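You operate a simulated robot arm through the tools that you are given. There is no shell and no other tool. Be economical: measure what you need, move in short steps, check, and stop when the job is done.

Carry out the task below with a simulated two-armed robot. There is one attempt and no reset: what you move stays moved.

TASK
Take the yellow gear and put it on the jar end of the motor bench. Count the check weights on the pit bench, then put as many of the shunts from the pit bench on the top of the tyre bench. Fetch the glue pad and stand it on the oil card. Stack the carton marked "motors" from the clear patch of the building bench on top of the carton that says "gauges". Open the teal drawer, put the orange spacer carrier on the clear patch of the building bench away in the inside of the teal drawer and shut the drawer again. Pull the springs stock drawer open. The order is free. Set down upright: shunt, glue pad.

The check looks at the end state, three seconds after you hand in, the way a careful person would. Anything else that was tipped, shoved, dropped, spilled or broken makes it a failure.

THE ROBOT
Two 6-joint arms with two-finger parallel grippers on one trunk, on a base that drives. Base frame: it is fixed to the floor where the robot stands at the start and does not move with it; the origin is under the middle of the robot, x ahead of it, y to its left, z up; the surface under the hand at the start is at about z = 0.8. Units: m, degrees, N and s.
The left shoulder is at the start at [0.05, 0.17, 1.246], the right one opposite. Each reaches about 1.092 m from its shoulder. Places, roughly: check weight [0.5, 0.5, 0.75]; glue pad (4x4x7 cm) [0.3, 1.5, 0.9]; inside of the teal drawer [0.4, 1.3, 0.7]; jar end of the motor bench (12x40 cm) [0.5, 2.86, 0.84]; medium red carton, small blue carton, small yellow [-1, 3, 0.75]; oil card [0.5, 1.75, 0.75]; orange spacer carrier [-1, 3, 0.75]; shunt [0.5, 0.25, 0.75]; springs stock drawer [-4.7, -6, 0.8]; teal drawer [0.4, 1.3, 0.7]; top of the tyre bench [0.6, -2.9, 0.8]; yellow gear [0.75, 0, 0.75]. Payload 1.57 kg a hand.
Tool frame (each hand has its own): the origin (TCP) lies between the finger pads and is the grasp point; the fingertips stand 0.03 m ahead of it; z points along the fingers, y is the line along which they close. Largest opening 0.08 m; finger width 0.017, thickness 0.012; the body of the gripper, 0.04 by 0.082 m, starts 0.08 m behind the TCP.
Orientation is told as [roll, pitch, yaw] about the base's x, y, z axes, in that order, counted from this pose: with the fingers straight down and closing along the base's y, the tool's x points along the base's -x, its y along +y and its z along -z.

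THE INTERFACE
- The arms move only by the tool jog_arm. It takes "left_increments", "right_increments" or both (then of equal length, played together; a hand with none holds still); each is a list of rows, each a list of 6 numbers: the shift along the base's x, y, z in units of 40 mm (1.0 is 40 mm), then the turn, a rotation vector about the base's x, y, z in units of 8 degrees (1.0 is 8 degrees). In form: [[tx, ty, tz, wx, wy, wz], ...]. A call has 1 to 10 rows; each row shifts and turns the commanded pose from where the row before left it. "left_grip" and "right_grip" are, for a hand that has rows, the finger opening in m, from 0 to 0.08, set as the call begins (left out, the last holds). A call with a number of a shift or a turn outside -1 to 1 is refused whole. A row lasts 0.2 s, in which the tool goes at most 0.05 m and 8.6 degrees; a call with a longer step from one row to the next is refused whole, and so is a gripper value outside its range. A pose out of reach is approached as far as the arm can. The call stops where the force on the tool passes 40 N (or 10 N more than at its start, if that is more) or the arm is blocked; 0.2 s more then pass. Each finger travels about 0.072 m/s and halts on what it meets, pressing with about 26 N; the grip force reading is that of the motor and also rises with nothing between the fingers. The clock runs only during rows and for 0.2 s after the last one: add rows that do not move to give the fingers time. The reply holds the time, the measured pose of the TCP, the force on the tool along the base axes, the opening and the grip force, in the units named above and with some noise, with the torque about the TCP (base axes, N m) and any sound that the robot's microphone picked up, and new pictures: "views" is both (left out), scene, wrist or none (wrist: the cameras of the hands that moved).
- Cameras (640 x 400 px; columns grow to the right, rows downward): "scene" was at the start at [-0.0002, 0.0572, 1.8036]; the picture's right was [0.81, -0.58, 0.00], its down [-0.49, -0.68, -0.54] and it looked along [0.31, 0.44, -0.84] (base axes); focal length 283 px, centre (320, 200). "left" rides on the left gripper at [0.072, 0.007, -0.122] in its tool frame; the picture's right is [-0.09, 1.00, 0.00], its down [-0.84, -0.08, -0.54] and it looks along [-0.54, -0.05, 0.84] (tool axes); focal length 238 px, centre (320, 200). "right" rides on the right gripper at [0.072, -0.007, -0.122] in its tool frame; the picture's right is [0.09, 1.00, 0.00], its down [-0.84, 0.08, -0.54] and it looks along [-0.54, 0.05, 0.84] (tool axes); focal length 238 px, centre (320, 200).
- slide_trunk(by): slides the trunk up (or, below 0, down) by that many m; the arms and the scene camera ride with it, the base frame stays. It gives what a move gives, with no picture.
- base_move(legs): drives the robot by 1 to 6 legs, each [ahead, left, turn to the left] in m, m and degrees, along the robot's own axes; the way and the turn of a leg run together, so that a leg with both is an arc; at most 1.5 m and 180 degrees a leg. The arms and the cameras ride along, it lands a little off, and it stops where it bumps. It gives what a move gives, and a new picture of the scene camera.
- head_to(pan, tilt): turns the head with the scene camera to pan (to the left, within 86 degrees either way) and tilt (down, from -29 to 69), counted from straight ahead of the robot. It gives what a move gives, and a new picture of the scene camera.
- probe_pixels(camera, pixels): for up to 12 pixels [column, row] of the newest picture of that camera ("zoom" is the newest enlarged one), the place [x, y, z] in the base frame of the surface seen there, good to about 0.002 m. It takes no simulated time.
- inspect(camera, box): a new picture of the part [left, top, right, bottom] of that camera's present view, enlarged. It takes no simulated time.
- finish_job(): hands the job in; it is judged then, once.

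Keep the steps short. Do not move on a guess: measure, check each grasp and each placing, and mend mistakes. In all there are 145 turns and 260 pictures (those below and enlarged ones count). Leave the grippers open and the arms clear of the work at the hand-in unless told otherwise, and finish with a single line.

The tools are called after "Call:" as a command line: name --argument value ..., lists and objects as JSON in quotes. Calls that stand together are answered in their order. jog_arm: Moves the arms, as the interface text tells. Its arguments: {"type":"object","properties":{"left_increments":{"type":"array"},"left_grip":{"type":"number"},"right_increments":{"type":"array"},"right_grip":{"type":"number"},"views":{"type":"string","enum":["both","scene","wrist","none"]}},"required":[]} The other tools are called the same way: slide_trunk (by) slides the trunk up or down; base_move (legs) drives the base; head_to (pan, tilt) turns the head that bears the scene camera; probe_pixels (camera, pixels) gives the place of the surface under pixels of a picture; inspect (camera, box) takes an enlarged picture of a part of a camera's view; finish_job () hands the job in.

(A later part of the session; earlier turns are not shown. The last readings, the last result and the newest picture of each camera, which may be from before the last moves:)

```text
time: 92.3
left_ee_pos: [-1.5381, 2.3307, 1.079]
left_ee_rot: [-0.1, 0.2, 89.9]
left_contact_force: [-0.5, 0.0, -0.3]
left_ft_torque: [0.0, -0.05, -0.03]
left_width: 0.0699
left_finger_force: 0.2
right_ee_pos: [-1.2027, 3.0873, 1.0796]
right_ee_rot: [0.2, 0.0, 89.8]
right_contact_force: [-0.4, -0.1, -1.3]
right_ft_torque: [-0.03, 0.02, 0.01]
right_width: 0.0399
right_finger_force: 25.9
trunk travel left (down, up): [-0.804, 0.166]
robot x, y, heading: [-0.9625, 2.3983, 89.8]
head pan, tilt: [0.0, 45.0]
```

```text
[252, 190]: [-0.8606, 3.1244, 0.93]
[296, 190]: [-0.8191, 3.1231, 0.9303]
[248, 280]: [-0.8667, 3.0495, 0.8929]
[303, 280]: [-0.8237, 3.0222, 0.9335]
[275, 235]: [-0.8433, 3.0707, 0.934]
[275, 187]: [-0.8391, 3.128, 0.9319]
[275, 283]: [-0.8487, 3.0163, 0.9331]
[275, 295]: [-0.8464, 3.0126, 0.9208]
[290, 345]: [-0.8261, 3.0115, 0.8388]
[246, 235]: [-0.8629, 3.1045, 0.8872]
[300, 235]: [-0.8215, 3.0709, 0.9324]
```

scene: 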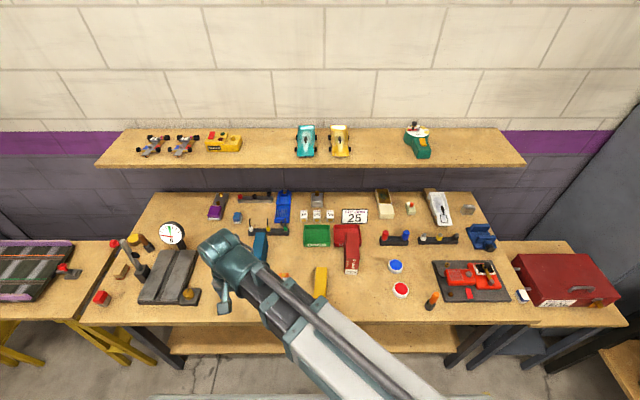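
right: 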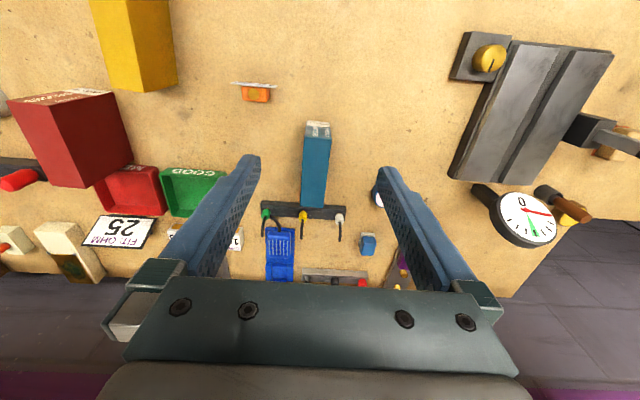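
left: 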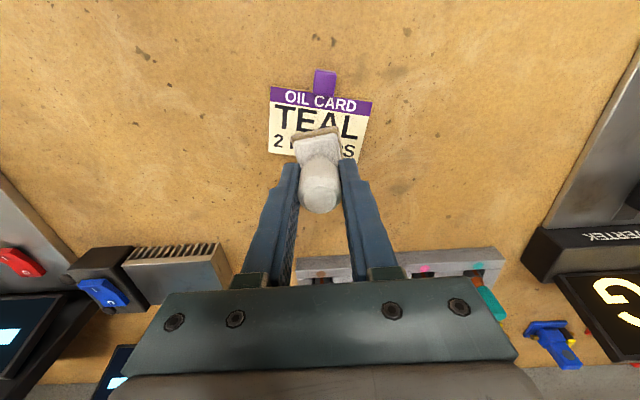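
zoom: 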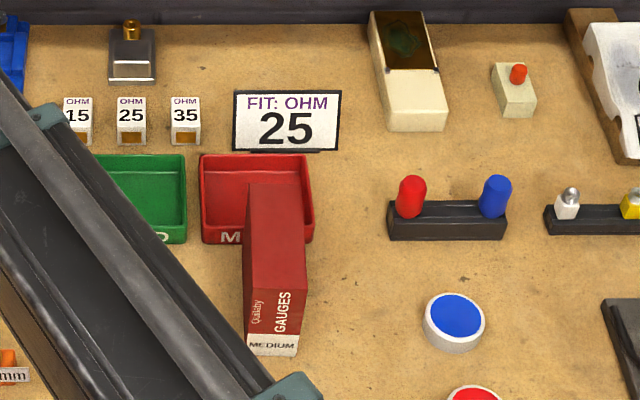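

Red top: centre (-0.843, 3.071), z 0.933, turned about 5°. I carry the blue carton over it with a -5° turn.

Call:
jog_arm --right_increments '[[1, -0.05, 0, 0, 0, 0], [1, -0.05, 0, 0, 0, 0], [1, -0.05, 0, 0, 0, 0], [1, -0.05, 0, 0, 0, 0], [1, -0.05, 0, 0, 0, -0.1], [1, -0.05, 0, 0, 0, -0.1], [1, -0.05, 0, 0, 0, -0.1], [1, -0.05, 0, 0, 0, -0.1], [1, -0.07, 0, 0, 0, -0.1], [0, 0, 0, 0, 0, -0.1]]' --views "both"

```text
time: 94.5
left_ee_pos: [-1.5389, 2.3288, 1.0793]
left_ee_rot: [-0.2, 0.0, 89.7]
left_contact_force: [-0.4, -0.1, 0.7]
left_ft_torque: [-0.03, 0.0, 0.01]
left_width: 0.0701
left_finger_force: 0.0
right_ee_pos: [-0.8428, 3.0672, 1.0795]
right_ee_rot: [0.2, 0.0, 85.0]
right_contact_force: [-0.4, -0.4, -2.4]
right_ft_torque: [0.0, -0.01, 0.0]
right_width: 0.0395
right_finger_force: 26.3
trunk travel left (down, up): [-0.804, 0.166]
robot x, y, heading: [-0.9657, 2.4001, 90.0]
head pan, tilt: [0.0, 45.0]
```

scene: 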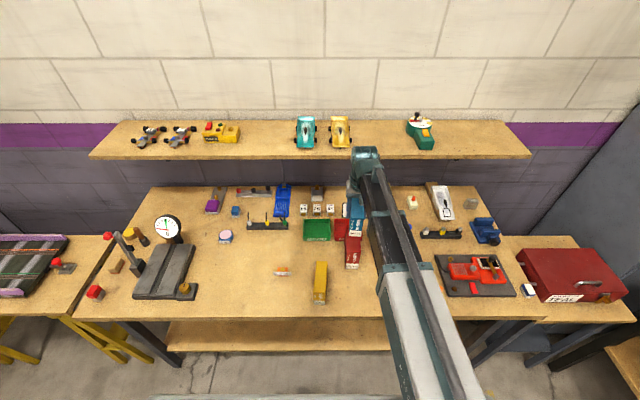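
right: 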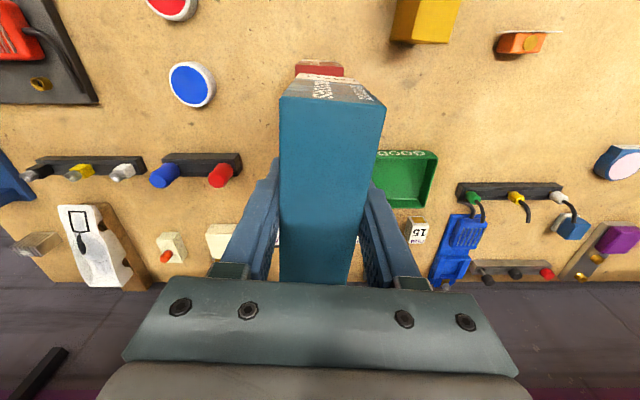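

Red shows just behind below. Lower 0.07 and check the alignment.

Call:
slide_trunk --by -0.07

Call:
inspect --camera "scene" --box '[290, 150, 418, 270]'

Call:
inspect --camera "right" --box '[220, 30, 420, 155]'

```text
time: 95.6
left_ee_pos: [-1.5387, 2.3295, 1.01]
left_ee_rot: [-0.1, 0.1, 89.7]
left_contact_force: [-0.3, 0.1, -0.5]
left_ft_torque: [0.01, 0.0, -0.04]
left_width: 0.07
left_finger_force: 0.0
right_ee_pos: [-0.8433, 3.0687, 1.0083]
right_ee_rot: [0.2, 0.0, 85.0]
right_contact_force: [-0.5, 0.1, -0.6]
right_ft_torque: [-0.01, -0.01, 0.02]
right_width: 0.0398
right_finger_force: 26.3
trunk travel left (down, up): [-0.734, 0.236]
robot x, y, heading: [-0.964, 2.3992, 90.1]
head pan, tilt: [0.0, 45.0]
```

```text
3.33 times, centred on (354, 210) of scene
```

zoom: 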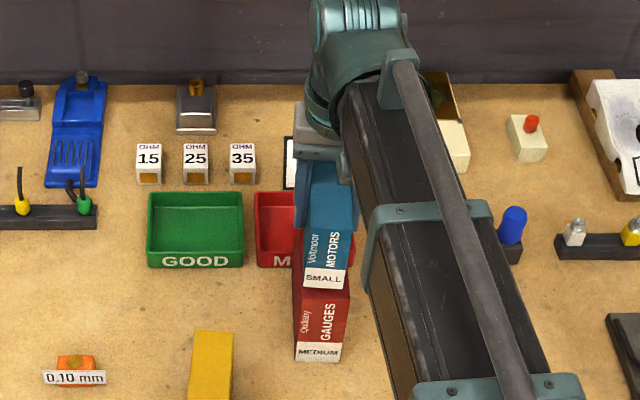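

```text
3.20 times, centred on (320, 92) of right
```

zoom: 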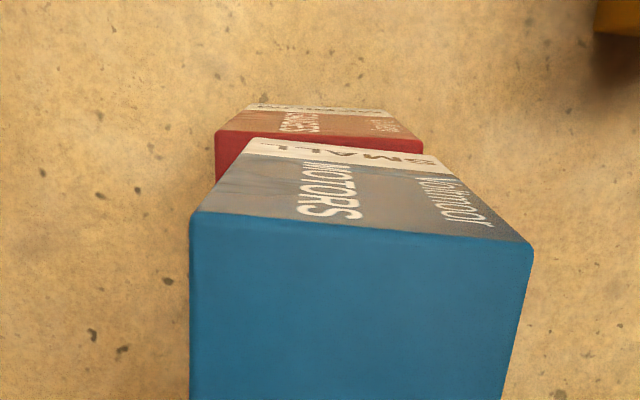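

The blue carton's near end sits ~5 mm to the left of the red's; I turn +3° and shift 1.5 mm, then check.

Call:
jog_arm --right_increments '[[0.04, 0, 0, 0, 0, 0.38], [0, 0, 0, 0, 0, 0]]' --views "none"

Call:
slide_trunk --by -0.012

Call:
inspect --camera "right" --box '[220, 30, 420, 155]'

```text
time: 96.2
left_ee_pos: [-1.5387, 2.3292, 1.0086]
left_ee_rot: [-0.2, 0.1, 89.8]
left_contact_force: [0.4, 0.2, 0.9]
left_ft_torque: [0.03, 0.03, 0.01]
left_width: 0.07
left_finger_force: 0.0
right_ee_pos: [-0.8404, 3.068, 1.0099]
right_ee_rot: [0.2, 0.1, 88.0]
right_contact_force: [-0.2, 0.6, -1.0]
right_ft_torque: [0.02, 0.01, 0.04]
right_width: 0.0396
right_finger_force: 25.7
trunk travel left (down, up): [-0.734, 0.236]
robot x, y, heading: [-0.9644, 2.3989, 89.6]
head pan, tilt: [0.0, 45.0]
```

```text
time: 96.8
left_ee_pos: [-1.5381, 2.3279, 0.9974]
left_ee_rot: [0.0, 0.1, 89.8]
left_contact_force: [0.0, 0.0, -0.5]
left_ft_torque: [-0.01, 0.02, -0.02]
left_width: 0.0703
left_finger_force: 0.1
right_ee_pos: [-0.8415, 3.0673, 0.9974]
right_ee_rot: [0.2, 0.0, 87.9]
right_contact_force: [0.1, 0.3, -2.3]
right_ft_torque: [-0.02, 0.0, -0.03]
right_width: 0.0397
right_finger_force: 26.6
trunk travel left (down, up): [-0.722, 0.248]
robot x, y, heading: [-0.9656, 2.3983, 90.0]
head pan, tilt: [0.0, 45.0]
```

```text
3.20 times, centred on (320, 92) of right
```

zoom: 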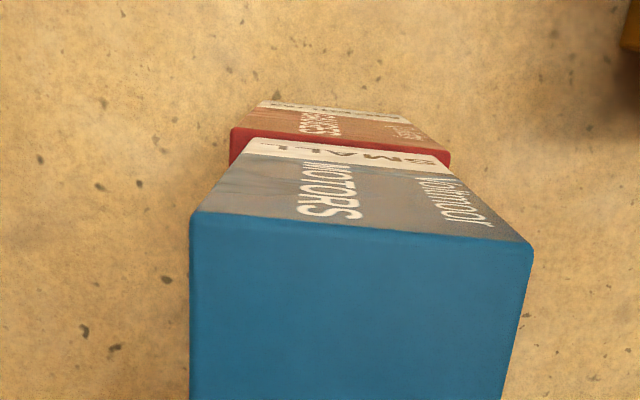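

Aligned and parallel now. I lower by 4 mm and check the force.

Call:
slide_trunk --by -0.005

```text
time: 97.3
left_ee_pos: [-1.538, 2.3283, 0.992]
left_ee_rot: [-0.1, 0.1, 89.8]
left_contact_force: [0.0, 0.3, 0.8]
left_ft_torque: [-0.03, -0.02, 0.01]
left_width: 0.0701
left_finger_force: 0.1
right_ee_pos: [-0.8415, 3.0675, 0.9919]
right_ee_rot: [0.2, 0.0, 88.0]
right_contact_force: [-0.9, 0.5, -2.0]
right_ft_torque: [0.01, 0.01, 0.02]
right_width: 0.0396
right_finger_force: 25.8
trunk travel left (down, up): [-0.717, 0.253]
robot x, y, heading: [-0.9657, 2.3971, 89.8]
head pan, tilt: [0.0, 45.0]
```

Call:
slide_trunk --by -0.002

```text
time: 97.8
left_ee_pos: [-1.5384, 2.3276, 0.9914]
left_ee_rot: [-0.2, 0.2, 89.8]
left_contact_force: [-0.7, -0.5, 0.5]
left_ft_torque: [0.02, -0.01, -0.02]
left_width: 0.0701
left_finger_force: 0.0
right_ee_pos: [-0.8403, 3.0675, 0.9916]
right_ee_rot: [0.2, -0.1, 88.0]
right_contact_force: [1.5, 4.4, 17.9]
right_ft_torque: [-0.18, -0.27, 0.02]
right_width: 0.0395
right_finger_force: 26.0
trunk travel left (down, up): [-0.715, 0.255]
robot x, y, heading: [-0.9628, 2.3977, 90.1]
head pan, tilt: [0.0, 45.0]
```

Contact (18 N). I open to 0.08 and rise 0.15, then look.

Call:
jog_arm --right_increments '[[0, 0, 0, 0, 0, 0], [0, 0, 0, 0, 0, 0], [0, 0, 0, 0, 0, 0]]' --right_grip 0.08 --views "none"

Call:
slide_trunk --by 0.15

Call:
inspect --camera "right" --box '[200, 30, 480, 205]'

```text
time: 98.6
left_ee_pos: [-1.5389, 2.3288, 0.9897]
left_ee_rot: [-0.1, 0.0, 89.8]
left_contact_force: [-0.5, 0.0, 0.8]
left_ft_torque: [0.01, -0.02, 0.01]
left_width: 0.0699
left_finger_force: 0.1
right_ee_pos: [-0.8417, 3.0691, 0.9895]
right_ee_rot: [0.2, 0.0, 88.1]
right_contact_force: [0.5, -0.8, 0.3]
right_ft_torque: [-0.02, 0.02, 0.01]
right_width: 0.0802
right_finger_force: 0.0
trunk travel left (down, up): [-0.715, 0.255]
robot x, y, heading: [-0.963, 2.3991, 89.7]
head pan, tilt: [0.0, 45.0]
```

```text
time: 100.4
left_ee_pos: [-1.5378, 2.3296, 1.1409]
left_ee_rot: [-0.1, 0.0, 89.8]
left_contact_force: [-0.6, -0.6, 0.8]
left_ft_torque: [0.02, -0.02, -0.02]
left_width: 0.0697
left_finger_force: 0.0
right_ee_pos: [-0.8399, 3.0677, 1.1413]
right_ee_rot: [0.3, 0.1, 88.0]
right_contact_force: [-0.5, 0.6, -0.1]
right_ft_torque: [0.01, -0.03, 0.01]
right_width: 0.08
right_finger_force: 0.0
trunk travel left (down, up): [-0.865, 0.105]
robot x, y, heading: [-0.9637, 2.3984, 90.0]
head pan, tilt: [0.0, 45.0]
```

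```text
2.29 times, centred on (340, 118) of right
```

zoom: 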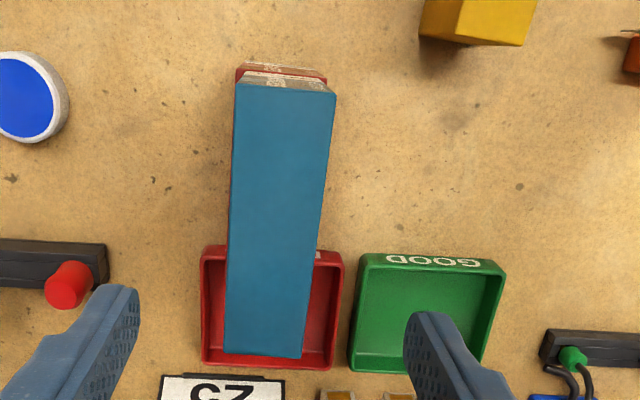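

Stacked squarely. Now the orange spacer carrier: I bring the right hand near (-1.10, 2.95) to look.

Call:
jog_arm --right_increments '[[-0.93, -0.4, 0, 0, 0, 0], [-0.93, -0.4, 0, 0, 0, 0.2], [-0.93, -0.4, 0, 0, 0, 0], [-0.93, -0.4, 0, 0, 0, 0], [-0.93, -0.4, 0, 0, 0, 0], [-0.93, -0.4, 0, 0, 0, 0], [-0.93, -0.4, 0, 0, 0, 0]]' --views "wrist"

Call:
inspect --camera "right" --box '[240, 50, 400, 150]'

```text
time: 102.0
left_ee_pos: [-1.5387, 2.3291, 1.1394]
left_ee_rot: [-0.2, 0.1, 89.8]
left_contact_force: [-0.9, 0.0, 0.0]
left_ft_torque: [-0.02, 0.02, 0.02]
left_width: 0.0699
left_finger_force: 0.0
right_ee_pos: [-1.1018, 2.9564, 1.1396]
right_ee_rot: [0.2, -0.1, 89.6]
right_contact_force: [-0.7, 1.2, -0.3]
right_ft_torque: [-0.01, -0.05, 0.01]
right_width: 0.0803
right_finger_force: 0.1
trunk travel left (down, up): [-0.865, 0.105]
robot x, y, heading: [-0.964, 2.3969, 89.7]
head pan, tilt: [0.0, 45.0]
```

right: 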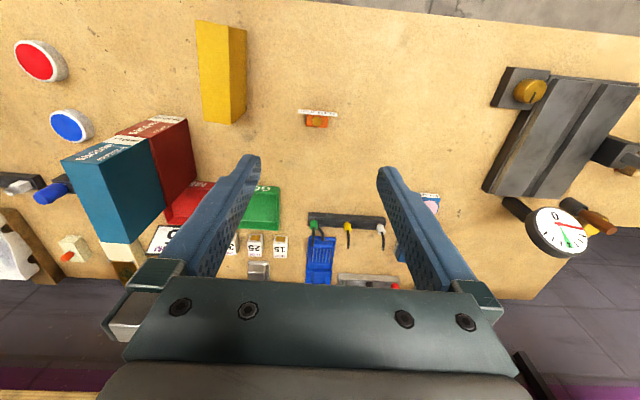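

```text
4.00 times, centred on (320, 100) of right
```

zoom: 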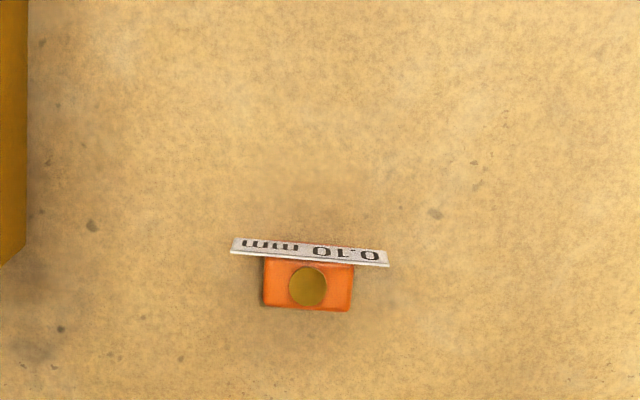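

Call:
probe_pixels --camera "zoom" --pixels '[[308, 284], [270, 284], [346, 290], [308, 303], [308, 264], [235, 250], [383, 262], [308, 256], [270, 303], [345, 304]]'

```text
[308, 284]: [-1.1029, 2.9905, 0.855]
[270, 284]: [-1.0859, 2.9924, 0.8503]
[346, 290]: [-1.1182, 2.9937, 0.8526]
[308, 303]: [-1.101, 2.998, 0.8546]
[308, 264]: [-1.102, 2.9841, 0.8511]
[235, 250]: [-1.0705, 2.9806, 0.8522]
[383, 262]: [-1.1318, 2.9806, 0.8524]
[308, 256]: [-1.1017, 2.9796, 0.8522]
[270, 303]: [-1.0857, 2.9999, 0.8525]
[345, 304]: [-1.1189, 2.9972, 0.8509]
```

Orange block x -1.083…-1.120, y 2.98…3.00, top 0.853, with a card on its near face. I centre at (-1.1015, 2.994), open 0.06, lower.

Call:
jog_arm --right_increments '[[0, 0.95, 0, 0, 0, 0], [0, 0, 0, 0, 0, 0]]' --right_grip 0.06 --views "none"

Call:
slide_trunk --by -0.22

Call:
inspect --camera "right" --box '[160, 50, 480, 250]'

```text
time: 102.6
left_ee_pos: [-1.5368, 2.3273, 1.1413]
left_ee_rot: [-0.1, 0.1, 89.8]
left_contact_force: [0.4, 0.7, -0.1]
left_ft_torque: [0.01, 0.01, -0.01]
left_width: 0.0702
left_finger_force: 0.0
right_ee_pos: [-1.1014, 2.9946, 1.1406]
right_ee_rot: [0.1, 0.0, 89.6]
right_contact_force: [-0.2, 0.0, 0.0]
right_ft_torque: [-0.01, 0.0, 0.0]
right_width: 0.0602
right_finger_force: 0.0
trunk travel left (down, up): [-0.865, 0.105]
robot x, y, heading: [-0.9648, 2.3954, 89.6]
head pan, tilt: [0.0, 45.0]
```

```text
time: 104.9
left_ee_pos: [-1.5395, 2.3285, 0.9212]
left_ee_rot: [-0.1, 0.0, 89.8]
left_contact_force: [-0.2, -0.3, 0.3]
left_ft_torque: [0.02, 0.01, 0.0]
left_width: 0.0698
left_finger_force: 0.0
right_ee_pos: [-1.1012, 2.9963, 0.9209]
right_ee_rot: [0.2, -0.1, 89.6]
right_contact_force: [-0.6, -0.7, -0.3]
right_ft_torque: [-0.02, -0.02, -0.03]
right_width: 0.0601
right_finger_force: 0.1
trunk travel left (down, up): [-0.645, 0.325]
robot x, y, heading: [-0.961, 2.3943, 90.0]
head pan, tilt: [0.0, 45.0]
```

```text
2.00 times, centred on (320, 150) of right
```

zoom: 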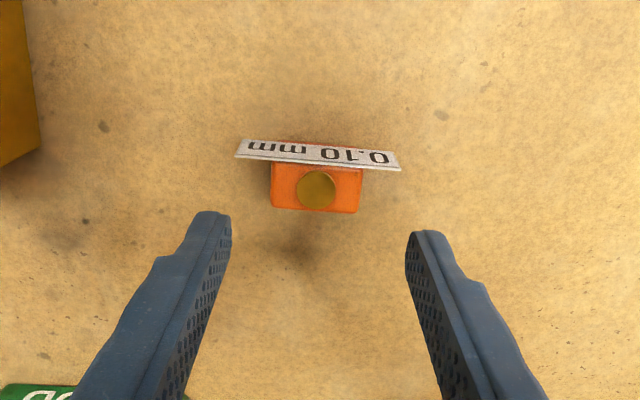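

Card clears the fingers by several mm; I shift -3 mm, lower 0.065 and close.

Call:
jog_arm --right_increments '[[0, -0.08, 0, 0, 0, 0], [0, 0, 0, 0, 0, 0]]' --views "none"

Call:
slide_trunk --by -0.065

Call:
jog_arm --right_increments '[[0, 0, 0, 0, 0, 0], [0, 0, 0, 0, 0, 0], [0, 0, 0, 0, 0, 0]]' --right_grip 0.0 --views "none"

Call:
slide_trunk --by 0.25

Call:
inspect --camera "right" --box '[160, 50, 480, 250]'

```text
time: 105.5
left_ee_pos: [-1.5387, 2.3287, 0.9202]
left_ee_rot: [-0.1, 0.1, 89.8]
left_contact_force: [0.3, 0.2, 0.1]
left_ft_torque: [0.01, 0.0, -0.02]
left_width: 0.0698
left_finger_force: 0.0
right_ee_pos: [-1.1019, 2.9935, 0.9209]
right_ee_rot: [0.1, 0.1, 89.6]
right_contact_force: [0.2, -0.3, 0.5]
right_ft_torque: [0.03, -0.02, 0.0]
right_width: 0.0601
right_finger_force: 0.0
trunk travel left (down, up): [-0.645, 0.325]
robot x, y, heading: [-0.965, 2.3977, 89.7]
head pan, tilt: [0.0, 45.0]
```

```text
time: 106.5
left_ee_pos: [-1.5391, 2.3288, 0.8561]
left_ee_rot: [-0.1, 0.1, 89.7]
left_contact_force: [-0.1, -0.3, 0.7]
left_ft_torque: [-0.02, -0.03, 0.0]
left_width: 0.0698
left_finger_force: 0.0
right_ee_pos: [-1.101, 2.9922, 0.8553]
right_ee_rot: [0.1, 0.0, 89.7]
right_contact_force: [-0.8, -0.1, -0.1]
right_ft_torque: [0.0, 0.01, 0.01]
right_width: 0.0598
right_finger_force: 0.2
trunk travel left (down, up): [-0.58, 0.39]
robot x, y, heading: [-0.9625, 2.3958, 89.9]
head pan, tilt: [0.0, 45.0]
```

```text
time: 107.3
left_ee_pos: [-1.5386, 2.3291, 0.8563]
left_ee_rot: [-0.1, 0.1, 89.8]
left_contact_force: [-0.1, 0.1, 0.4]
left_ft_torque: [0.01, 0.01, 0.02]
left_width: 0.0701
left_finger_force: 0.1
right_ee_pos: [-1.1017, 2.9918, 0.8558]
right_ee_rot: [0.1, 0.0, 89.6]
right_contact_force: [0.7, -0.9, 0.7]
right_ft_torque: [0.0, -0.04, 0.0]
right_width: 0.0368
right_finger_force: 25.8
trunk travel left (down, up): [-0.58, 0.39]
robot x, y, heading: [-0.964, 2.4, 90.0]
head pan, tilt: [0.0, 45.0]
```

```text
time: 109.9
left_ee_pos: [-1.5376, 2.329, 1.1055]
left_ee_rot: [-0.1, 0.2, 89.8]
left_contact_force: [0.6, -0.4, -0.1]
left_ft_torque: [0.01, 0.01, 0.01]
left_width: 0.0702
left_finger_force: 0.1
right_ee_pos: [-1.1017, 2.9924, 1.1048]
right_ee_rot: [0.2, 0.0, 89.6]
right_contact_force: [0.3, -0.6, -1.0]
right_ft_torque: [0.0, -0.01, 0.0]
right_width: 0.0368
right_finger_force: 26.0
trunk travel left (down, up): [-0.83, 0.14]
robot x, y, heading: [-0.9614, 2.3996, 90.0]
head pan, tilt: [0.0, 45.0]
```

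```text
2.00 times, centred on (320, 150) of right
```

zoom: 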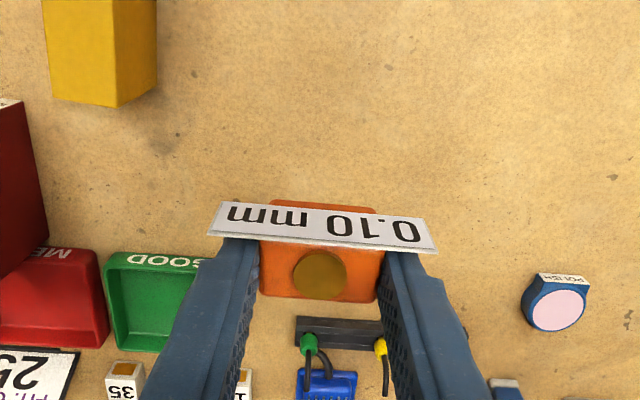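

Carrier held. I pull the right hand in, back off, turn to face +x and drive to in front of the teal drawer.

Call:
jog_arm --right_increments '[[0, -1, 0, 0, 0, 0], [0, -1, 0, 0, 0, 0], [0, -1, 0, 0, 0, 0], [0, -1, 0, 0, 0, 0], [0, -1, 0, 0, 0, 0], [0, -0.8, 0, 0, 0, 0]]' --views "none"

Call:
head_to --pan -10 --tilt 45

Call:
base_move --legs '[[-0.5, 0, 0], [0, 0, -90], [0.4, 0, 0], [0, -0.6, 0]]'

```text
time: 111.3
left_ee_pos: [-1.5383, 2.3293, 1.1048]
left_ee_rot: [0.0, 0.0, 89.8]
left_contact_force: [0.5, 0.3, -0.3]
left_ft_torque: [-0.02, 0.03, 0.02]
left_width: 0.0702
left_finger_force: 0.0
right_ee_pos: [-1.1008, 2.7588, 1.1057]
right_ee_rot: [0.2, 0.0, 89.6]
right_contact_force: [-0.1, 0.1, -0.4]
right_ft_torque: [0.04, -0.04, 0.02]
right_width: 0.0369
right_finger_force: 26.1
trunk travel left (down, up): [-0.83, 0.14]
robot x, y, heading: [-0.9648, 2.4008, 89.8]
head pan, tilt: [0.0, 45.0]
```

```text
time: 112.0
left_ee_pos: [-1.5384, 2.328, 1.1054]
left_ee_rot: [-0.1, 0.0, 89.9]
left_contact_force: [-1.2, 0.4, -1.1]
left_ft_torque: [-0.01, 0.03, -0.02]
left_width: 0.0701
left_finger_force: 0.1
right_ee_pos: [-1.1016, 2.7601, 1.1047]
right_ee_rot: [0.3, 0.1, 89.6]
right_contact_force: [-0.2, 0.5, 0.0]
right_ft_torque: [0.01, -0.03, 0.01]
right_width: 0.0369
right_finger_force: 25.7
trunk travel left (down, up): [-0.83, 0.14]
robot x, y, heading: [-0.964, 2.3976, 90.0]
head pan, tilt: [-10.0, 45.0]
```

scene: 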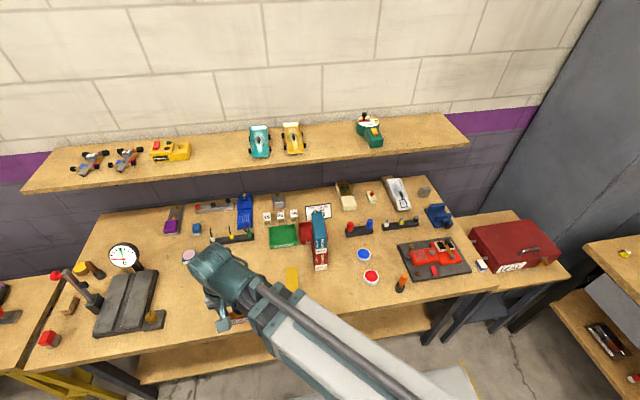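

```text
time: 124.0
left_ee_pos: [-0.6407, 1.8556, 1.1058]
left_ee_rot: [0.0, 0.0, 0.3]
left_contact_force: [-0.7, -0.1, -0.7]
left_ft_torque: [0.01, 0.02, 0.01]
left_width: 0.0699
left_finger_force: 0.0
right_ee_pos: [-0.2051, 1.4213, 1.1054]
right_ee_rot: [0.2, 0.0, -0.1]
right_contact_force: [-0.2, 0.0, 0.0]
right_ft_torque: [-0.02, -0.01, -0.01]
right_width: 0.0368
right_finger_force: 26.2
trunk travel left (down, up): [-0.83, 0.14]
robot x, y, heading: [-0.5683, 1.2804, 0.2]
head pan, tilt: [-10.0, 45.0]
```

scene: 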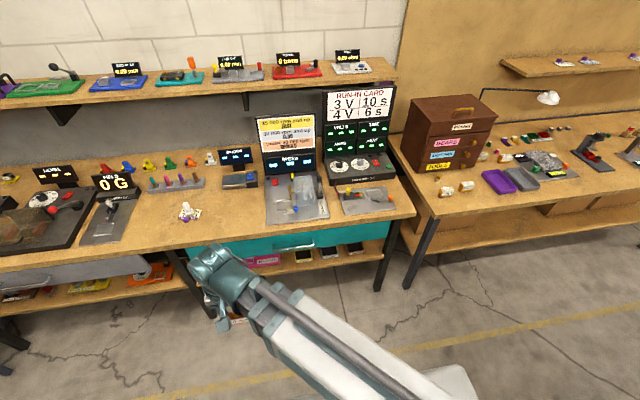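

Call:
inspect --camera "scene" --box '[180, 200, 420, 300]'

Call:
probe_pixels --camera "scene" --pixels '[[297, 243], [262, 244], [270, 250], [320, 238], [385, 222], [300, 236], [330, 245], [300, 248]]'

```text
2.67 times, centred on (300, 250) of scene
```

zoom: 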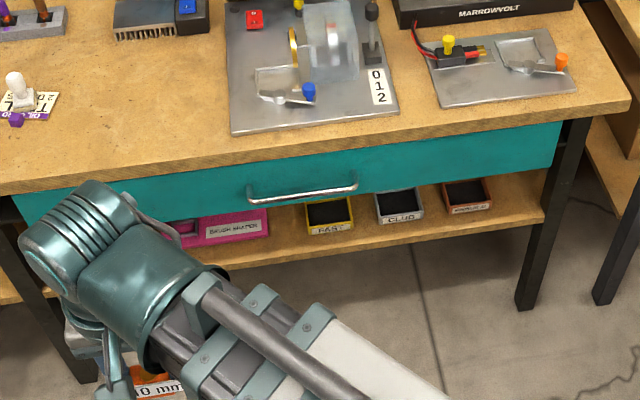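

```text
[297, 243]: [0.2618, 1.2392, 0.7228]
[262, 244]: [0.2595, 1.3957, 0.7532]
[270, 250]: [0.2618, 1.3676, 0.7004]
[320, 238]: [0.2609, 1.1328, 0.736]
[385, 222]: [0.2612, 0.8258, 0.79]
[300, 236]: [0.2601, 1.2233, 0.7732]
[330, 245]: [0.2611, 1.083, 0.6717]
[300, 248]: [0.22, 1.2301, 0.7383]
```

Handle bar: front at x 0.22, z 0.738, y ≈1.18–1.38, drawer front x 0.261. I'll hook it from above with the closed left fingers. First swing right hand (carrier) to the right, left hand to the front.

Call:
jog_arm --right_increments '[[0.8, -0.8, 0, 0, 0, 0], [0.5, -0.9, 0, 0, 0, 0], [0.5, -0.9, 0, 0, 0, 0], [0.4, -1, 0, 0, 0, 0], [0.3, -1, 0, 0, 0, 0], [0.2, -1, 0, 0, 0, 0], [0.1, -1, 0, 0, 0, 0], [0, -1, 0, 0, 0, 0], [0, -1, 0, 0, 0, 0], [-0.1, -1, 0, 0, 0, 0]]' --left_increments '[[1, 0.2, 0, 0, 0, 0], [1, 0.1, 0, 0, 0, 0], [1, 0.05, 0, 0, 0, 0], [1, 0.05, 0, 0, 0, 0], [1, -0.1, 0, 0, 0, 0], [1, -0.22, 0, 0, 0, 0], [1, -0.3, 0, 0, 0, 0], [0.98, -0.4, 0, 0, 0, 0], [0.95, -0.5, 0, 0, 0, 0], [0.9, -0.58, 0, 0, 0, 0]]' --left_grip 0.0 --views "none"

Call:
jog_arm --right_increments '[[-0.2, -1, 0, 0, 0, 0], [-0.2, -1, 0, 0, 0, 0], [-0.2, -1, 0, 0, 0, 0], [-0.2, -1, 0, 0, 0, 0], [0, 0, 0, 0, 0, 0], [0, 0, 0, 0, 0, 0], [0, 0, 0, 0, 0, 0], [0, 0, 0, 0, 0, 0], [0, 0, 0, 0, 0, 0], [0, 0, 0, 0, 0, 0]]' --left_increments '[[0.85, -0.7, 0, 0, 0, 0], [0.78, -0.78, 0, 0, 0, 0], [0.68, -0.85, 0, 0, 0, 0], [0.62, -0.93, 0, 0, 0, 0], [0.78, -0.93, 0, 0, 0, 0], [0.78, -0.93, 0, 0, 0, 0], [0.78, -0.93, 0, 0, 0, 0], [0.78, -0.93, 0, 0, 0, 0], [0.78, -0.93, 0, 0, 0, 0], [0.78, -0.93, 0, 0, 0, 0]]' --views "wrist"

```text
time: 126.2
left_ee_pos: [-0.2485, 1.7886, 1.1054]
left_ee_rot: [0.0, 0.2, 0.3]
left_contact_force: [0.5, -0.8, 0.4]
left_ft_torque: [0.02, 0.05, -0.02]
left_width: 0.0
left_finger_force: 21.6
right_ee_pos: [-0.0946, 1.0401, 1.1056]
right_ee_rot: [0.3, 0.0, 0.1]
right_contact_force: [-0.2, 0.2, -0.3]
right_ft_torque: [0.02, 0.0, -0.02]
right_width: 0.0371
right_finger_force: 26.2
trunk travel left (down, up): [-0.83, 0.14]
robot x, y, heading: [-0.5639, 1.282, 0.3]
head pan, tilt: [-10.0, 45.0]
```

```text
time: 128.3
left_ee_pos: [0.0567, 1.4347, 1.1053]
left_ee_rot: [0.1, 0.2, 0.3]
left_contact_force: [0.0, -0.3, -0.1]
left_ft_torque: [0.01, 0.01, 0.02]
left_width: 0.0001
left_finger_force: 21.2
right_ee_pos: [-0.1284, 0.8753, 1.1049]
right_ee_rot: [0.3, 0.0, 0.1]
right_contact_force: [0.4, -1.5, -0.2]
right_ft_torque: [0.0, 0.03, 0.02]
right_width: 0.0372
right_finger_force: 26.5
trunk travel left (down, up): [-0.83, 0.14]
robot x, y, heading: [-0.5704, 1.2828, 0.1]
head pan, tilt: [-10.0, 45.0]
```

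right: 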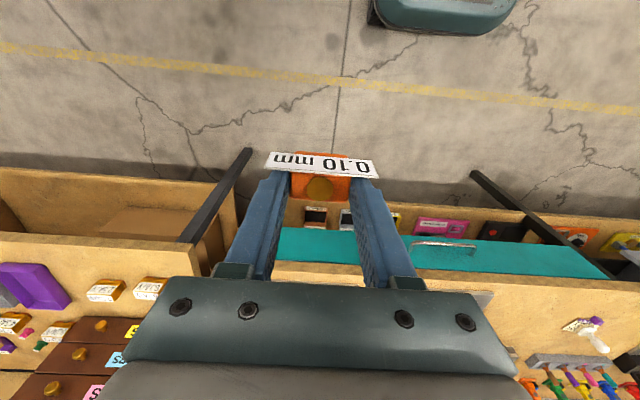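
left: 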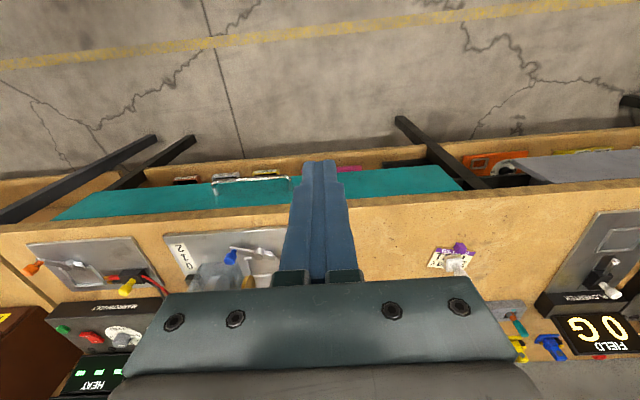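

Call:
inspect --camera "left" --box '[190, 150, 320, 230]'

Call:
probe_pixels --camera "left" --pixels '[[225, 180], [240, 180], [250, 180], [262, 179], [250, 186], [250, 192], [250, 205], [250, 197]]'

```text
4.92 times, centred on (255, 190) of left
```

zoom: 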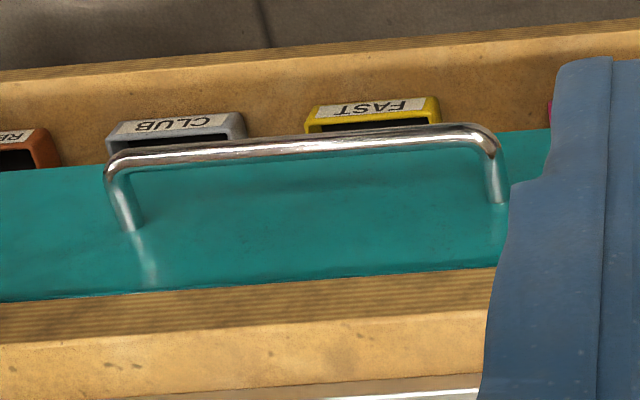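

```text
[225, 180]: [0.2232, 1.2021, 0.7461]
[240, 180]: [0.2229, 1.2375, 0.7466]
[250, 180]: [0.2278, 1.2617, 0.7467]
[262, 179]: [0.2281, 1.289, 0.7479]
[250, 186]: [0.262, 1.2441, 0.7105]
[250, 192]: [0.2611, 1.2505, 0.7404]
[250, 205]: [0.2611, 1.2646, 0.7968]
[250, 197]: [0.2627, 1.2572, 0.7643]
```

Bar centre ≈ x 0.226, top z 0.748, y 1.17–1.35. I place the left hand at (0.241, 1.262) and lower to 0.81, then look.

Call:
jog_arm --left_increments '[[0.92, -0.865, 0, 0, 0, 0], [0.92, -0.865, 0, 0, 0, 0], [0.92, -0.865, 0, 0, 0, 0], [0.92, -0.865, 0, 0, 0, 0], [0.92, -0.865, 0, 0, 0, 0]]' --views "none"

Call:
slide_trunk --by -0.29

Call:
inspect --camera "left" --box '[160, 80, 480, 280]'

```text
refused: row 1 steps farther than a row can; nothing moved
```

```text
time: 131.3
left_ee_pos: [0.0563, 1.4357, 0.8161]
left_ee_rot: [-0.1, 0.1, 0.2]
left_contact_force: [0.3, 0.9, 0.6]
left_ft_torque: [0.05, 0.01, -0.05]
left_width: 0.0
left_finger_force: 22.0
right_ee_pos: [-0.1294, 0.8768, 0.8158]
right_ee_rot: [0.3, 0.0, 0.0]
right_contact_force: [0.1, 0.1, -1.0]
right_ft_torque: [0.01, -0.02, 0.04]
right_width: 0.037
right_finger_force: 25.9
trunk travel left (down, up): [-0.54, 0.43]
robot x, y, heading: [-0.5651, 1.281, 0.1]
head pan, tilt: [-10.0, 45.0]
```

```text
2.00 times, centred on (320, 180) of left
```

zoom: 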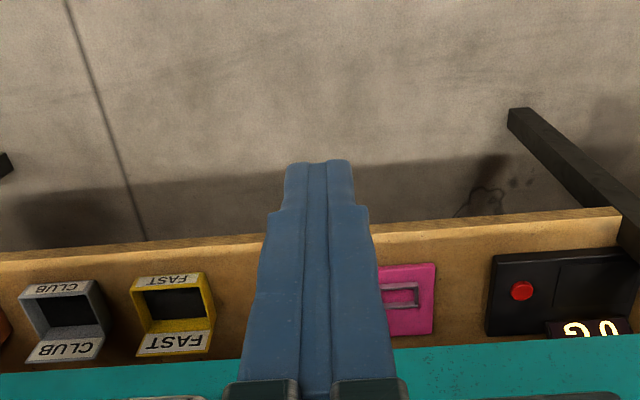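

That jog was refused as too long a step; at this height the path is still free (tips 0.786 above the bar, fingers short of the bench edge). I go in 6 rows.

Call:
jog_arm --left_increments '[[0.77, -0.725, 0, 0, 0, 0], [0.77, -0.725, 0, 0, 0, 0], [0.77, -0.725, 0, 0, 0, 0], [0.77, -0.725, 0, 0, 0, 0], [0.77, -0.725, 0, 0, 0, 0], [0.77, -0.725, 0, 0, 0, 0]]' --views "wrist"

```text
time: 132.7
left_ee_pos: [0.2439, 1.2614, 0.8142]
left_ee_rot: [0.0, 0.1, 0.2]
left_contact_force: [-0.4, -0.2, 0.5]
left_ft_torque: [0.03, -0.03, 0.0]
left_width: 0.0003
left_finger_force: 22.0
right_ee_pos: [-0.1283, 0.8755, 0.8156]
right_ee_rot: [0.2, 0.0, 0.1]
right_contact_force: [0.4, 0.4, -0.2]
right_ft_torque: [-0.03, 0.02, 0.0]
right_width: 0.0368
right_finger_force: 25.6
trunk travel left (down, up): [-0.54, 0.43]
robot x, y, heading: [-0.5666, 1.2798, 0.2]
head pan, tilt: [-10.0, 45.0]
```

left: 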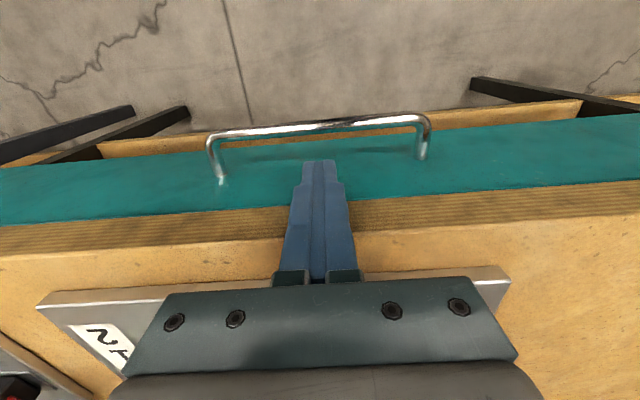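

Call:
probe_pixels --camera "left" --pixels '[[318, 123], [318, 127], [318, 130], [318, 134], [318, 146], [290, 215], [290, 232], [430, 190]]'

```text
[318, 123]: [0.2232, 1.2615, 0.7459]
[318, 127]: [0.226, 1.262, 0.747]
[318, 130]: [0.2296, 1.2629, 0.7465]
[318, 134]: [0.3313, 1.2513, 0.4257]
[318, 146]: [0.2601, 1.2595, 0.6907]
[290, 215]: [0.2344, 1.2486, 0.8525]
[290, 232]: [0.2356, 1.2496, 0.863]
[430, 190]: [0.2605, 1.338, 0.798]
```

Bar spans x 0.221–0.231; fingers fit behind it. Shift -2 mm, lower 0.053.

Call:
jog_arm --left_increments '[[-0.06, 0, 0, 0, 0, 0]]' --views "none"

Call:
slide_trunk --by -0.053

Call:
inspect --camera "left" --box '[160, 80, 480, 280]'

```text
time: 133.1
left_ee_pos: [0.2396, 1.2605, 0.8151]
left_ee_rot: [0.0, 0.2, 0.3]
left_contact_force: [0.1, 0.4, -0.3]
left_ft_torque: [-0.01, 0.0, -0.03]
left_width: 0.0002
left_finger_force: 21.6
right_ee_pos: [-0.1277, 0.8761, 0.8151]
right_ee_rot: [0.2, 0.0, 0.0]
right_contact_force: [-0.4, 0.1, -0.2]
right_ft_torque: [0.0, -0.01, 0.0]
right_width: 0.037
right_finger_force: 26.0
trunk travel left (down, up): [-0.54, 0.43]
robot x, y, heading: [-0.5677, 1.2798, 0.6]
head pan, tilt: [-10.0, 45.0]
```

```text
time: 134.0
left_ee_pos: [0.2402, 1.2624, 0.7614]
left_ee_rot: [-0.2, 0.2, 0.3]
left_contact_force: [0.3, -0.4, 0.1]
left_ft_torque: [-0.03, 0.0, -0.01]
left_width: 0.0
left_finger_force: 20.9
right_ee_pos: [-0.1285, 0.8765, 0.761]
right_ee_rot: [0.2, 0.0, 0.1]
right_contact_force: [0.0, -0.4, -0.3]
right_ft_torque: [-0.01, 0.01, -0.01]
right_width: 0.0369
right_finger_force: 25.7
trunk travel left (down, up): [-0.487, 0.483]
robot x, y, heading: [-0.5655, 1.2822, 0.4]
head pan, tilt: [-10.0, 45.0]
```

```text
2.00 times, centred on (320, 180) of left
```

zoom: 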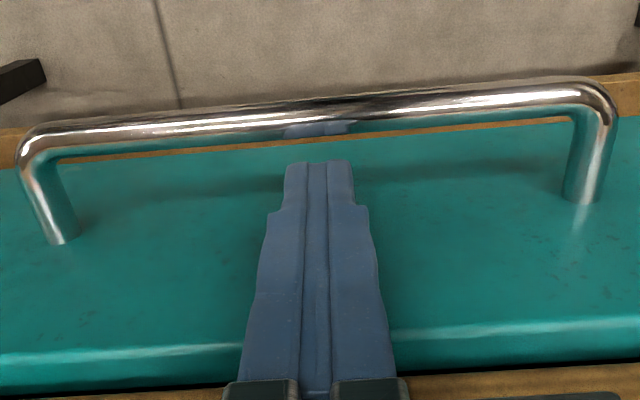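

Fingers are behind the bar. I pull straight back 0.28 m.

Call:
jog_arm --left_increments '[[-0.7, 0, 0, 0, 0, 0], [-0.7, 0, 0, 0, 0, 0], [-0.7, 0, 0, 0, 0, 0], [-0.7, 0, 0, 0, 0, 0], [-0.7, 0, 0, 0, 0, 0], [-0.7, 0, 0, 0, 0, 0], [-0.7, 0, 0, 0, 0, 0], [-0.7, 0, 0, 0, 0, 0], [-0.7, 0, 0, 0, 0, 0], [-0.7, 0, 0, 0, 0, 0]]' --views "both"

```text
time: 136.2
left_ee_pos: [-0.0443, 1.2624, 0.7631]
left_ee_rot: [0.0, 0.3, 0.3]
left_contact_force: [-6.0, 0.8, -1.5]
left_ft_torque: [-0.07, -0.3, -0.03]
left_width: 0.0
left_finger_force: 20.8
right_ee_pos: [-0.1284, 0.8769, 0.763]
right_ee_rot: [0.3, 0.0, 0.0]
right_contact_force: [0.6, -0.1, -0.2]
right_ft_torque: [0.0, 0.0, -0.02]
right_width: 0.037
right_finger_force: 25.7
trunk travel left (down, up): [-0.487, 0.483]
robot x, y, heading: [-0.5695, 1.2857, 0.6]
head pan, tilt: [-10.0, 45.0]
```

scene: 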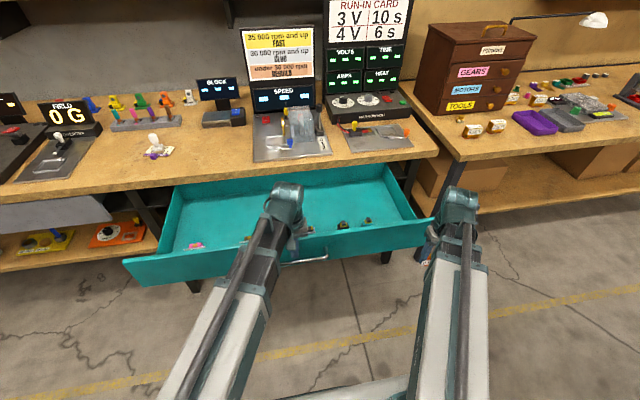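
left: 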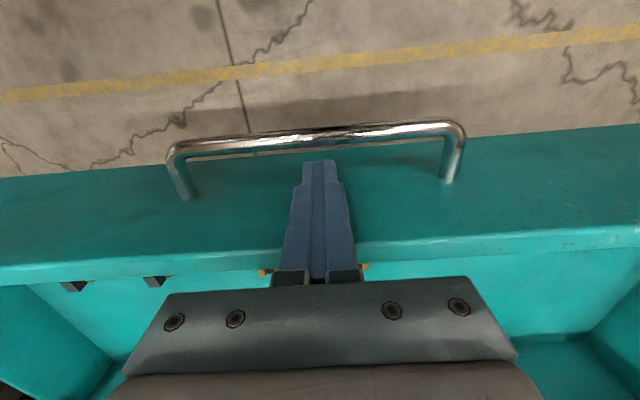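

The drawer is open 0.28 m. I rise 0.2 and look inside.

Call:
slide_trunk --by 0.2

Call:
head_to --pan 0 --tilt 50

Call:
inspect --camera "left" --box '[0, 0, 640, 400]'

```text
time: 138.4
left_ee_pos: [-0.0411, 1.2621, 0.9616]
left_ee_rot: [0.0, 0.2, 0.3]
left_contact_force: [0.3, -0.6, 0.9]
left_ft_torque: [0.01, 0.0, -0.01]
left_width: 0.0
left_finger_force: 21.3
right_ee_pos: [-0.1291, 0.8766, 0.9627]
right_ee_rot: [0.2, 0.0, 0.0]
right_contact_force: [-0.2, -1.0, -0.6]
right_ft_torque: [-0.03, -0.06, 0.02]
right_width: 0.0368
right_finger_force: 25.7
trunk travel left (down, up): [-0.687, 0.283]
robot x, y, heading: [-0.5673, 1.2885, 0.4]
head pan, tilt: [-10.0, 45.0]
```

```text
time: 139.1
left_ee_pos: [-0.0415, 1.2625, 0.9632]
left_ee_rot: [-0.1, 0.1, 0.3]
left_contact_force: [-0.2, -0.4, -0.1]
left_ft_torque: [0.0, -0.02, -0.04]
left_width: 0.0
left_finger_force: 21.4
right_ee_pos: [-0.1295, 0.8783, 0.9627]
right_ee_rot: [0.1, 0.0, 0.1]
right_contact_force: [0.4, -1.1, -0.4]
right_ft_torque: [-0.01, -0.03, 0.02]
right_width: 0.0368
right_finger_force: 25.9
trunk travel left (down, up): [-0.687, 0.283]
robot x, y, heading: [-0.5672, 1.284, -0.0]
head pan, tilt: [0.0, 50.0]
```

scene: 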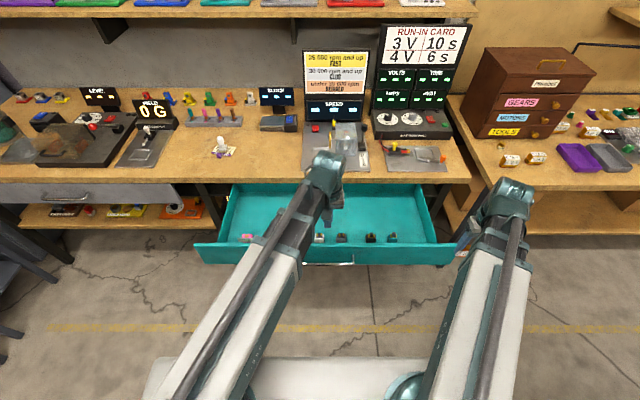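

```text
1.00 times, centred on (320, 200) of left (not enlarged: the box is as wide or as high as the picture)
```

zoom: 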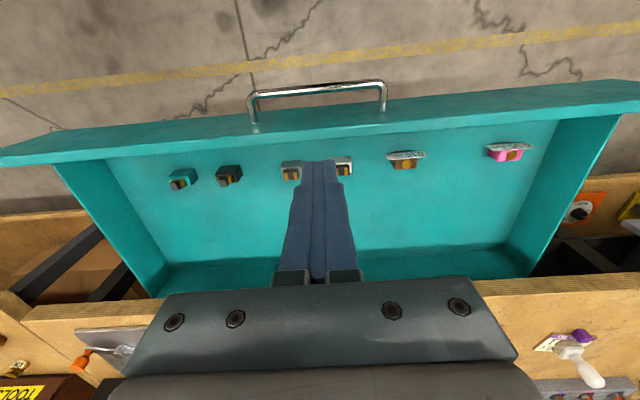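

Call:
probe_pixels --camera "left" --pixels '[[200, 230], [250, 230], [400, 220], [450, 200], [405, 163], [180, 183], [150, 220], [230, 262], [230, 285], [228, 175], [405, 130], [520, 205]]'

```text
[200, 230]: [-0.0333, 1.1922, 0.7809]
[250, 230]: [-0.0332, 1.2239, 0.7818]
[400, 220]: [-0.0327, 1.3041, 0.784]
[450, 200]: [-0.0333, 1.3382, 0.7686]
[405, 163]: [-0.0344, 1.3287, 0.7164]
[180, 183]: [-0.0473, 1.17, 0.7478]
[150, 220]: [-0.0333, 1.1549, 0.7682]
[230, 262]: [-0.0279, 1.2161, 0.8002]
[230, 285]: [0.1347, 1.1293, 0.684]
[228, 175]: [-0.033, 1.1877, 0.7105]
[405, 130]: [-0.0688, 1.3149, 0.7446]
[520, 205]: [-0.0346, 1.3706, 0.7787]
```

Call:
probe_pixels --camera "zoom" --pixels '[[200, 230], [250, 230], [400, 220], [450, 200], [405, 163], [180, 183], [110, 170], [230, 262], [230, 283], [228, 178], [405, 125], [520, 230]]'

```text
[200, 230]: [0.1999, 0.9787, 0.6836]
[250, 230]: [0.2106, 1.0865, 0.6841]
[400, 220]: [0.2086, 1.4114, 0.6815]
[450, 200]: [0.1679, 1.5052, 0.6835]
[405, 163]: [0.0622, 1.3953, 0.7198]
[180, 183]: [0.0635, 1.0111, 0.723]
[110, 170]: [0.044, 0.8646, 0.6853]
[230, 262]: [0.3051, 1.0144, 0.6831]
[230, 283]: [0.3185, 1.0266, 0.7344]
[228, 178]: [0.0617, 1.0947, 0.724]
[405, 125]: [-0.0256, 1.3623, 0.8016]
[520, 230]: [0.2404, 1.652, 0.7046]
```

Floor of drawer z 0.684, items in a row at x≈0.06; free at (0.15, 1.05). I move the left hand aside and the right hand with the carrier over the free spot.

Call:
jog_arm --left_increments '[[-0.3, 1, 0, 0, 0, 0], [-0.3, 1, 0, 0, 0, 0], [-0.2, 1, 0, 0, 0, 0], [-0.2, 1, 0, 0, 0, 0], [0, 1, 0, 0, 0, 0], [0, 1, 0, 0, 0, 0], [-0.2, 1, 0, 0, 0, 0], [-0.2, 1, 0, 0, 0, 0], [-0.4, 0.9, 0, 0, 0, 0], [-0.4, 0.9, 0, 0, 0, 0]]' --right_increments '[[1, 0.62, 0, 0, 0, 0], [1, 0.62, 0, 0, 0, 0], [1, 0.62, 0, 0, 0, 0], [1, 0.62, 0, 0, 0, 0], [1, 0.62, 0, 0, 0, 0], [1, 0.62, 0, 0, 0, 0], [1, 0.62, 0, 0, 0, 0], [0, 0, 0, 0, 0, 0], [0, 0, 0, 0, 0, 0], [0, 0, 0, 0, 0, 0]]' --views "none"

Call:
jog_arm --left_increments '[[-0.6, 0.8, 0, 0, 0, 0], [-0.6, 0.8, 0, 0, 0, 0], [-0.6, 0.8, 0, 0, 0, 0], [-0.6, 0.8, 0, 0, 0, 0]]' --right_increments '[[0, 0, 0, 0, 0, 0], [0, 0, 0, 0, 0, 0], [0, 0, 0, 0, 0, 0], [0, 0, 0, 0, 0, 0]]' --views "both"

```text
time: 141.3
left_ee_pos: [-0.1295, 1.654, 0.962]
left_ee_rot: [-0.1, 0.1, 0.2]
left_contact_force: [0.2, -0.8, -0.5]
left_ft_torque: [-0.04, -0.02, 0.02]
left_width: 0.0
left_finger_force: 21.2
left hand out of reach, approached as far as the arm can: row 3, 6
right_ee_pos: [0.1517, 1.0486, 0.9617]
right_ee_rot: [0.2, 0.0, 0.0]
right_contact_force: [-0.8, 0.6, -0.3]
right_ft_torque: [0.0, -0.03, 0.01]
right_width: 0.0368
right_finger_force: 26.2
trunk travel left (down, up): [-0.687, 0.283]
robot x, y, heading: [-0.564, 1.2825, 0.3]
head pan, tilt: [0.0, 50.0]
```

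```text
time: 142.3
left_ee_pos: [-0.2267, 1.784, 0.962]
left_ee_rot: [-0.1, 0.1, 0.2]
left_contact_force: [-0.4, 0.1, -0.2]
left_ft_torque: [0.02, -0.01, -0.03]
left_width: 0.0
left_finger_force: 21.2
right_ee_pos: [0.1511, 1.049, 0.9631]
right_ee_rot: [0.2, 0.0, -0.1]
right_contact_force: [-0.5, -0.2, 0.4]
right_ft_torque: [0.01, -0.01, 0.03]
right_width: 0.0367
right_finger_force: 26.2
trunk travel left (down, up): [-0.687, 0.283]
robot x, y, heading: [-0.5676, 1.285, 0.0]
head pan, tilt: [0.0, 50.0]
```

scene: 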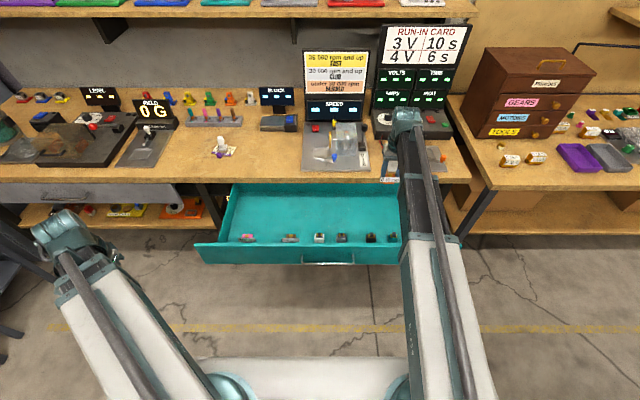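
right: 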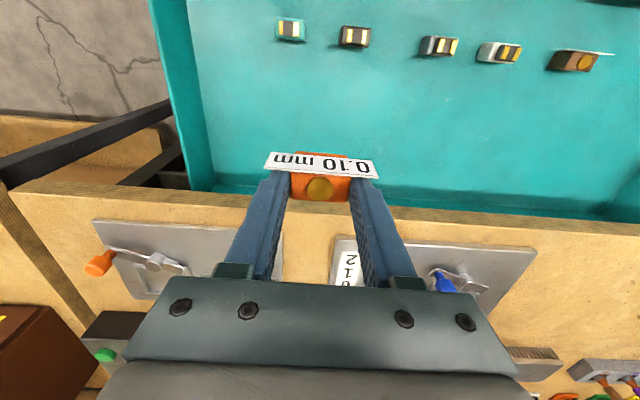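
left: 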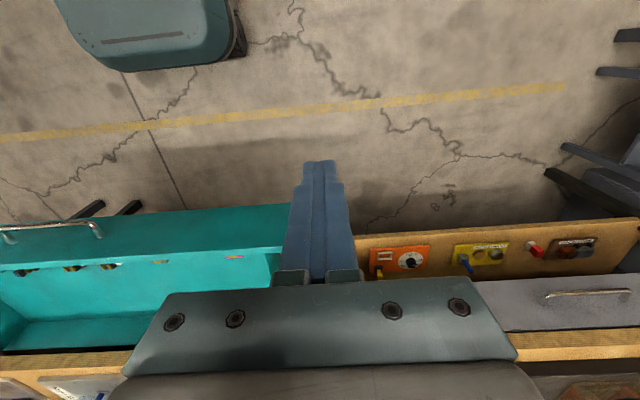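

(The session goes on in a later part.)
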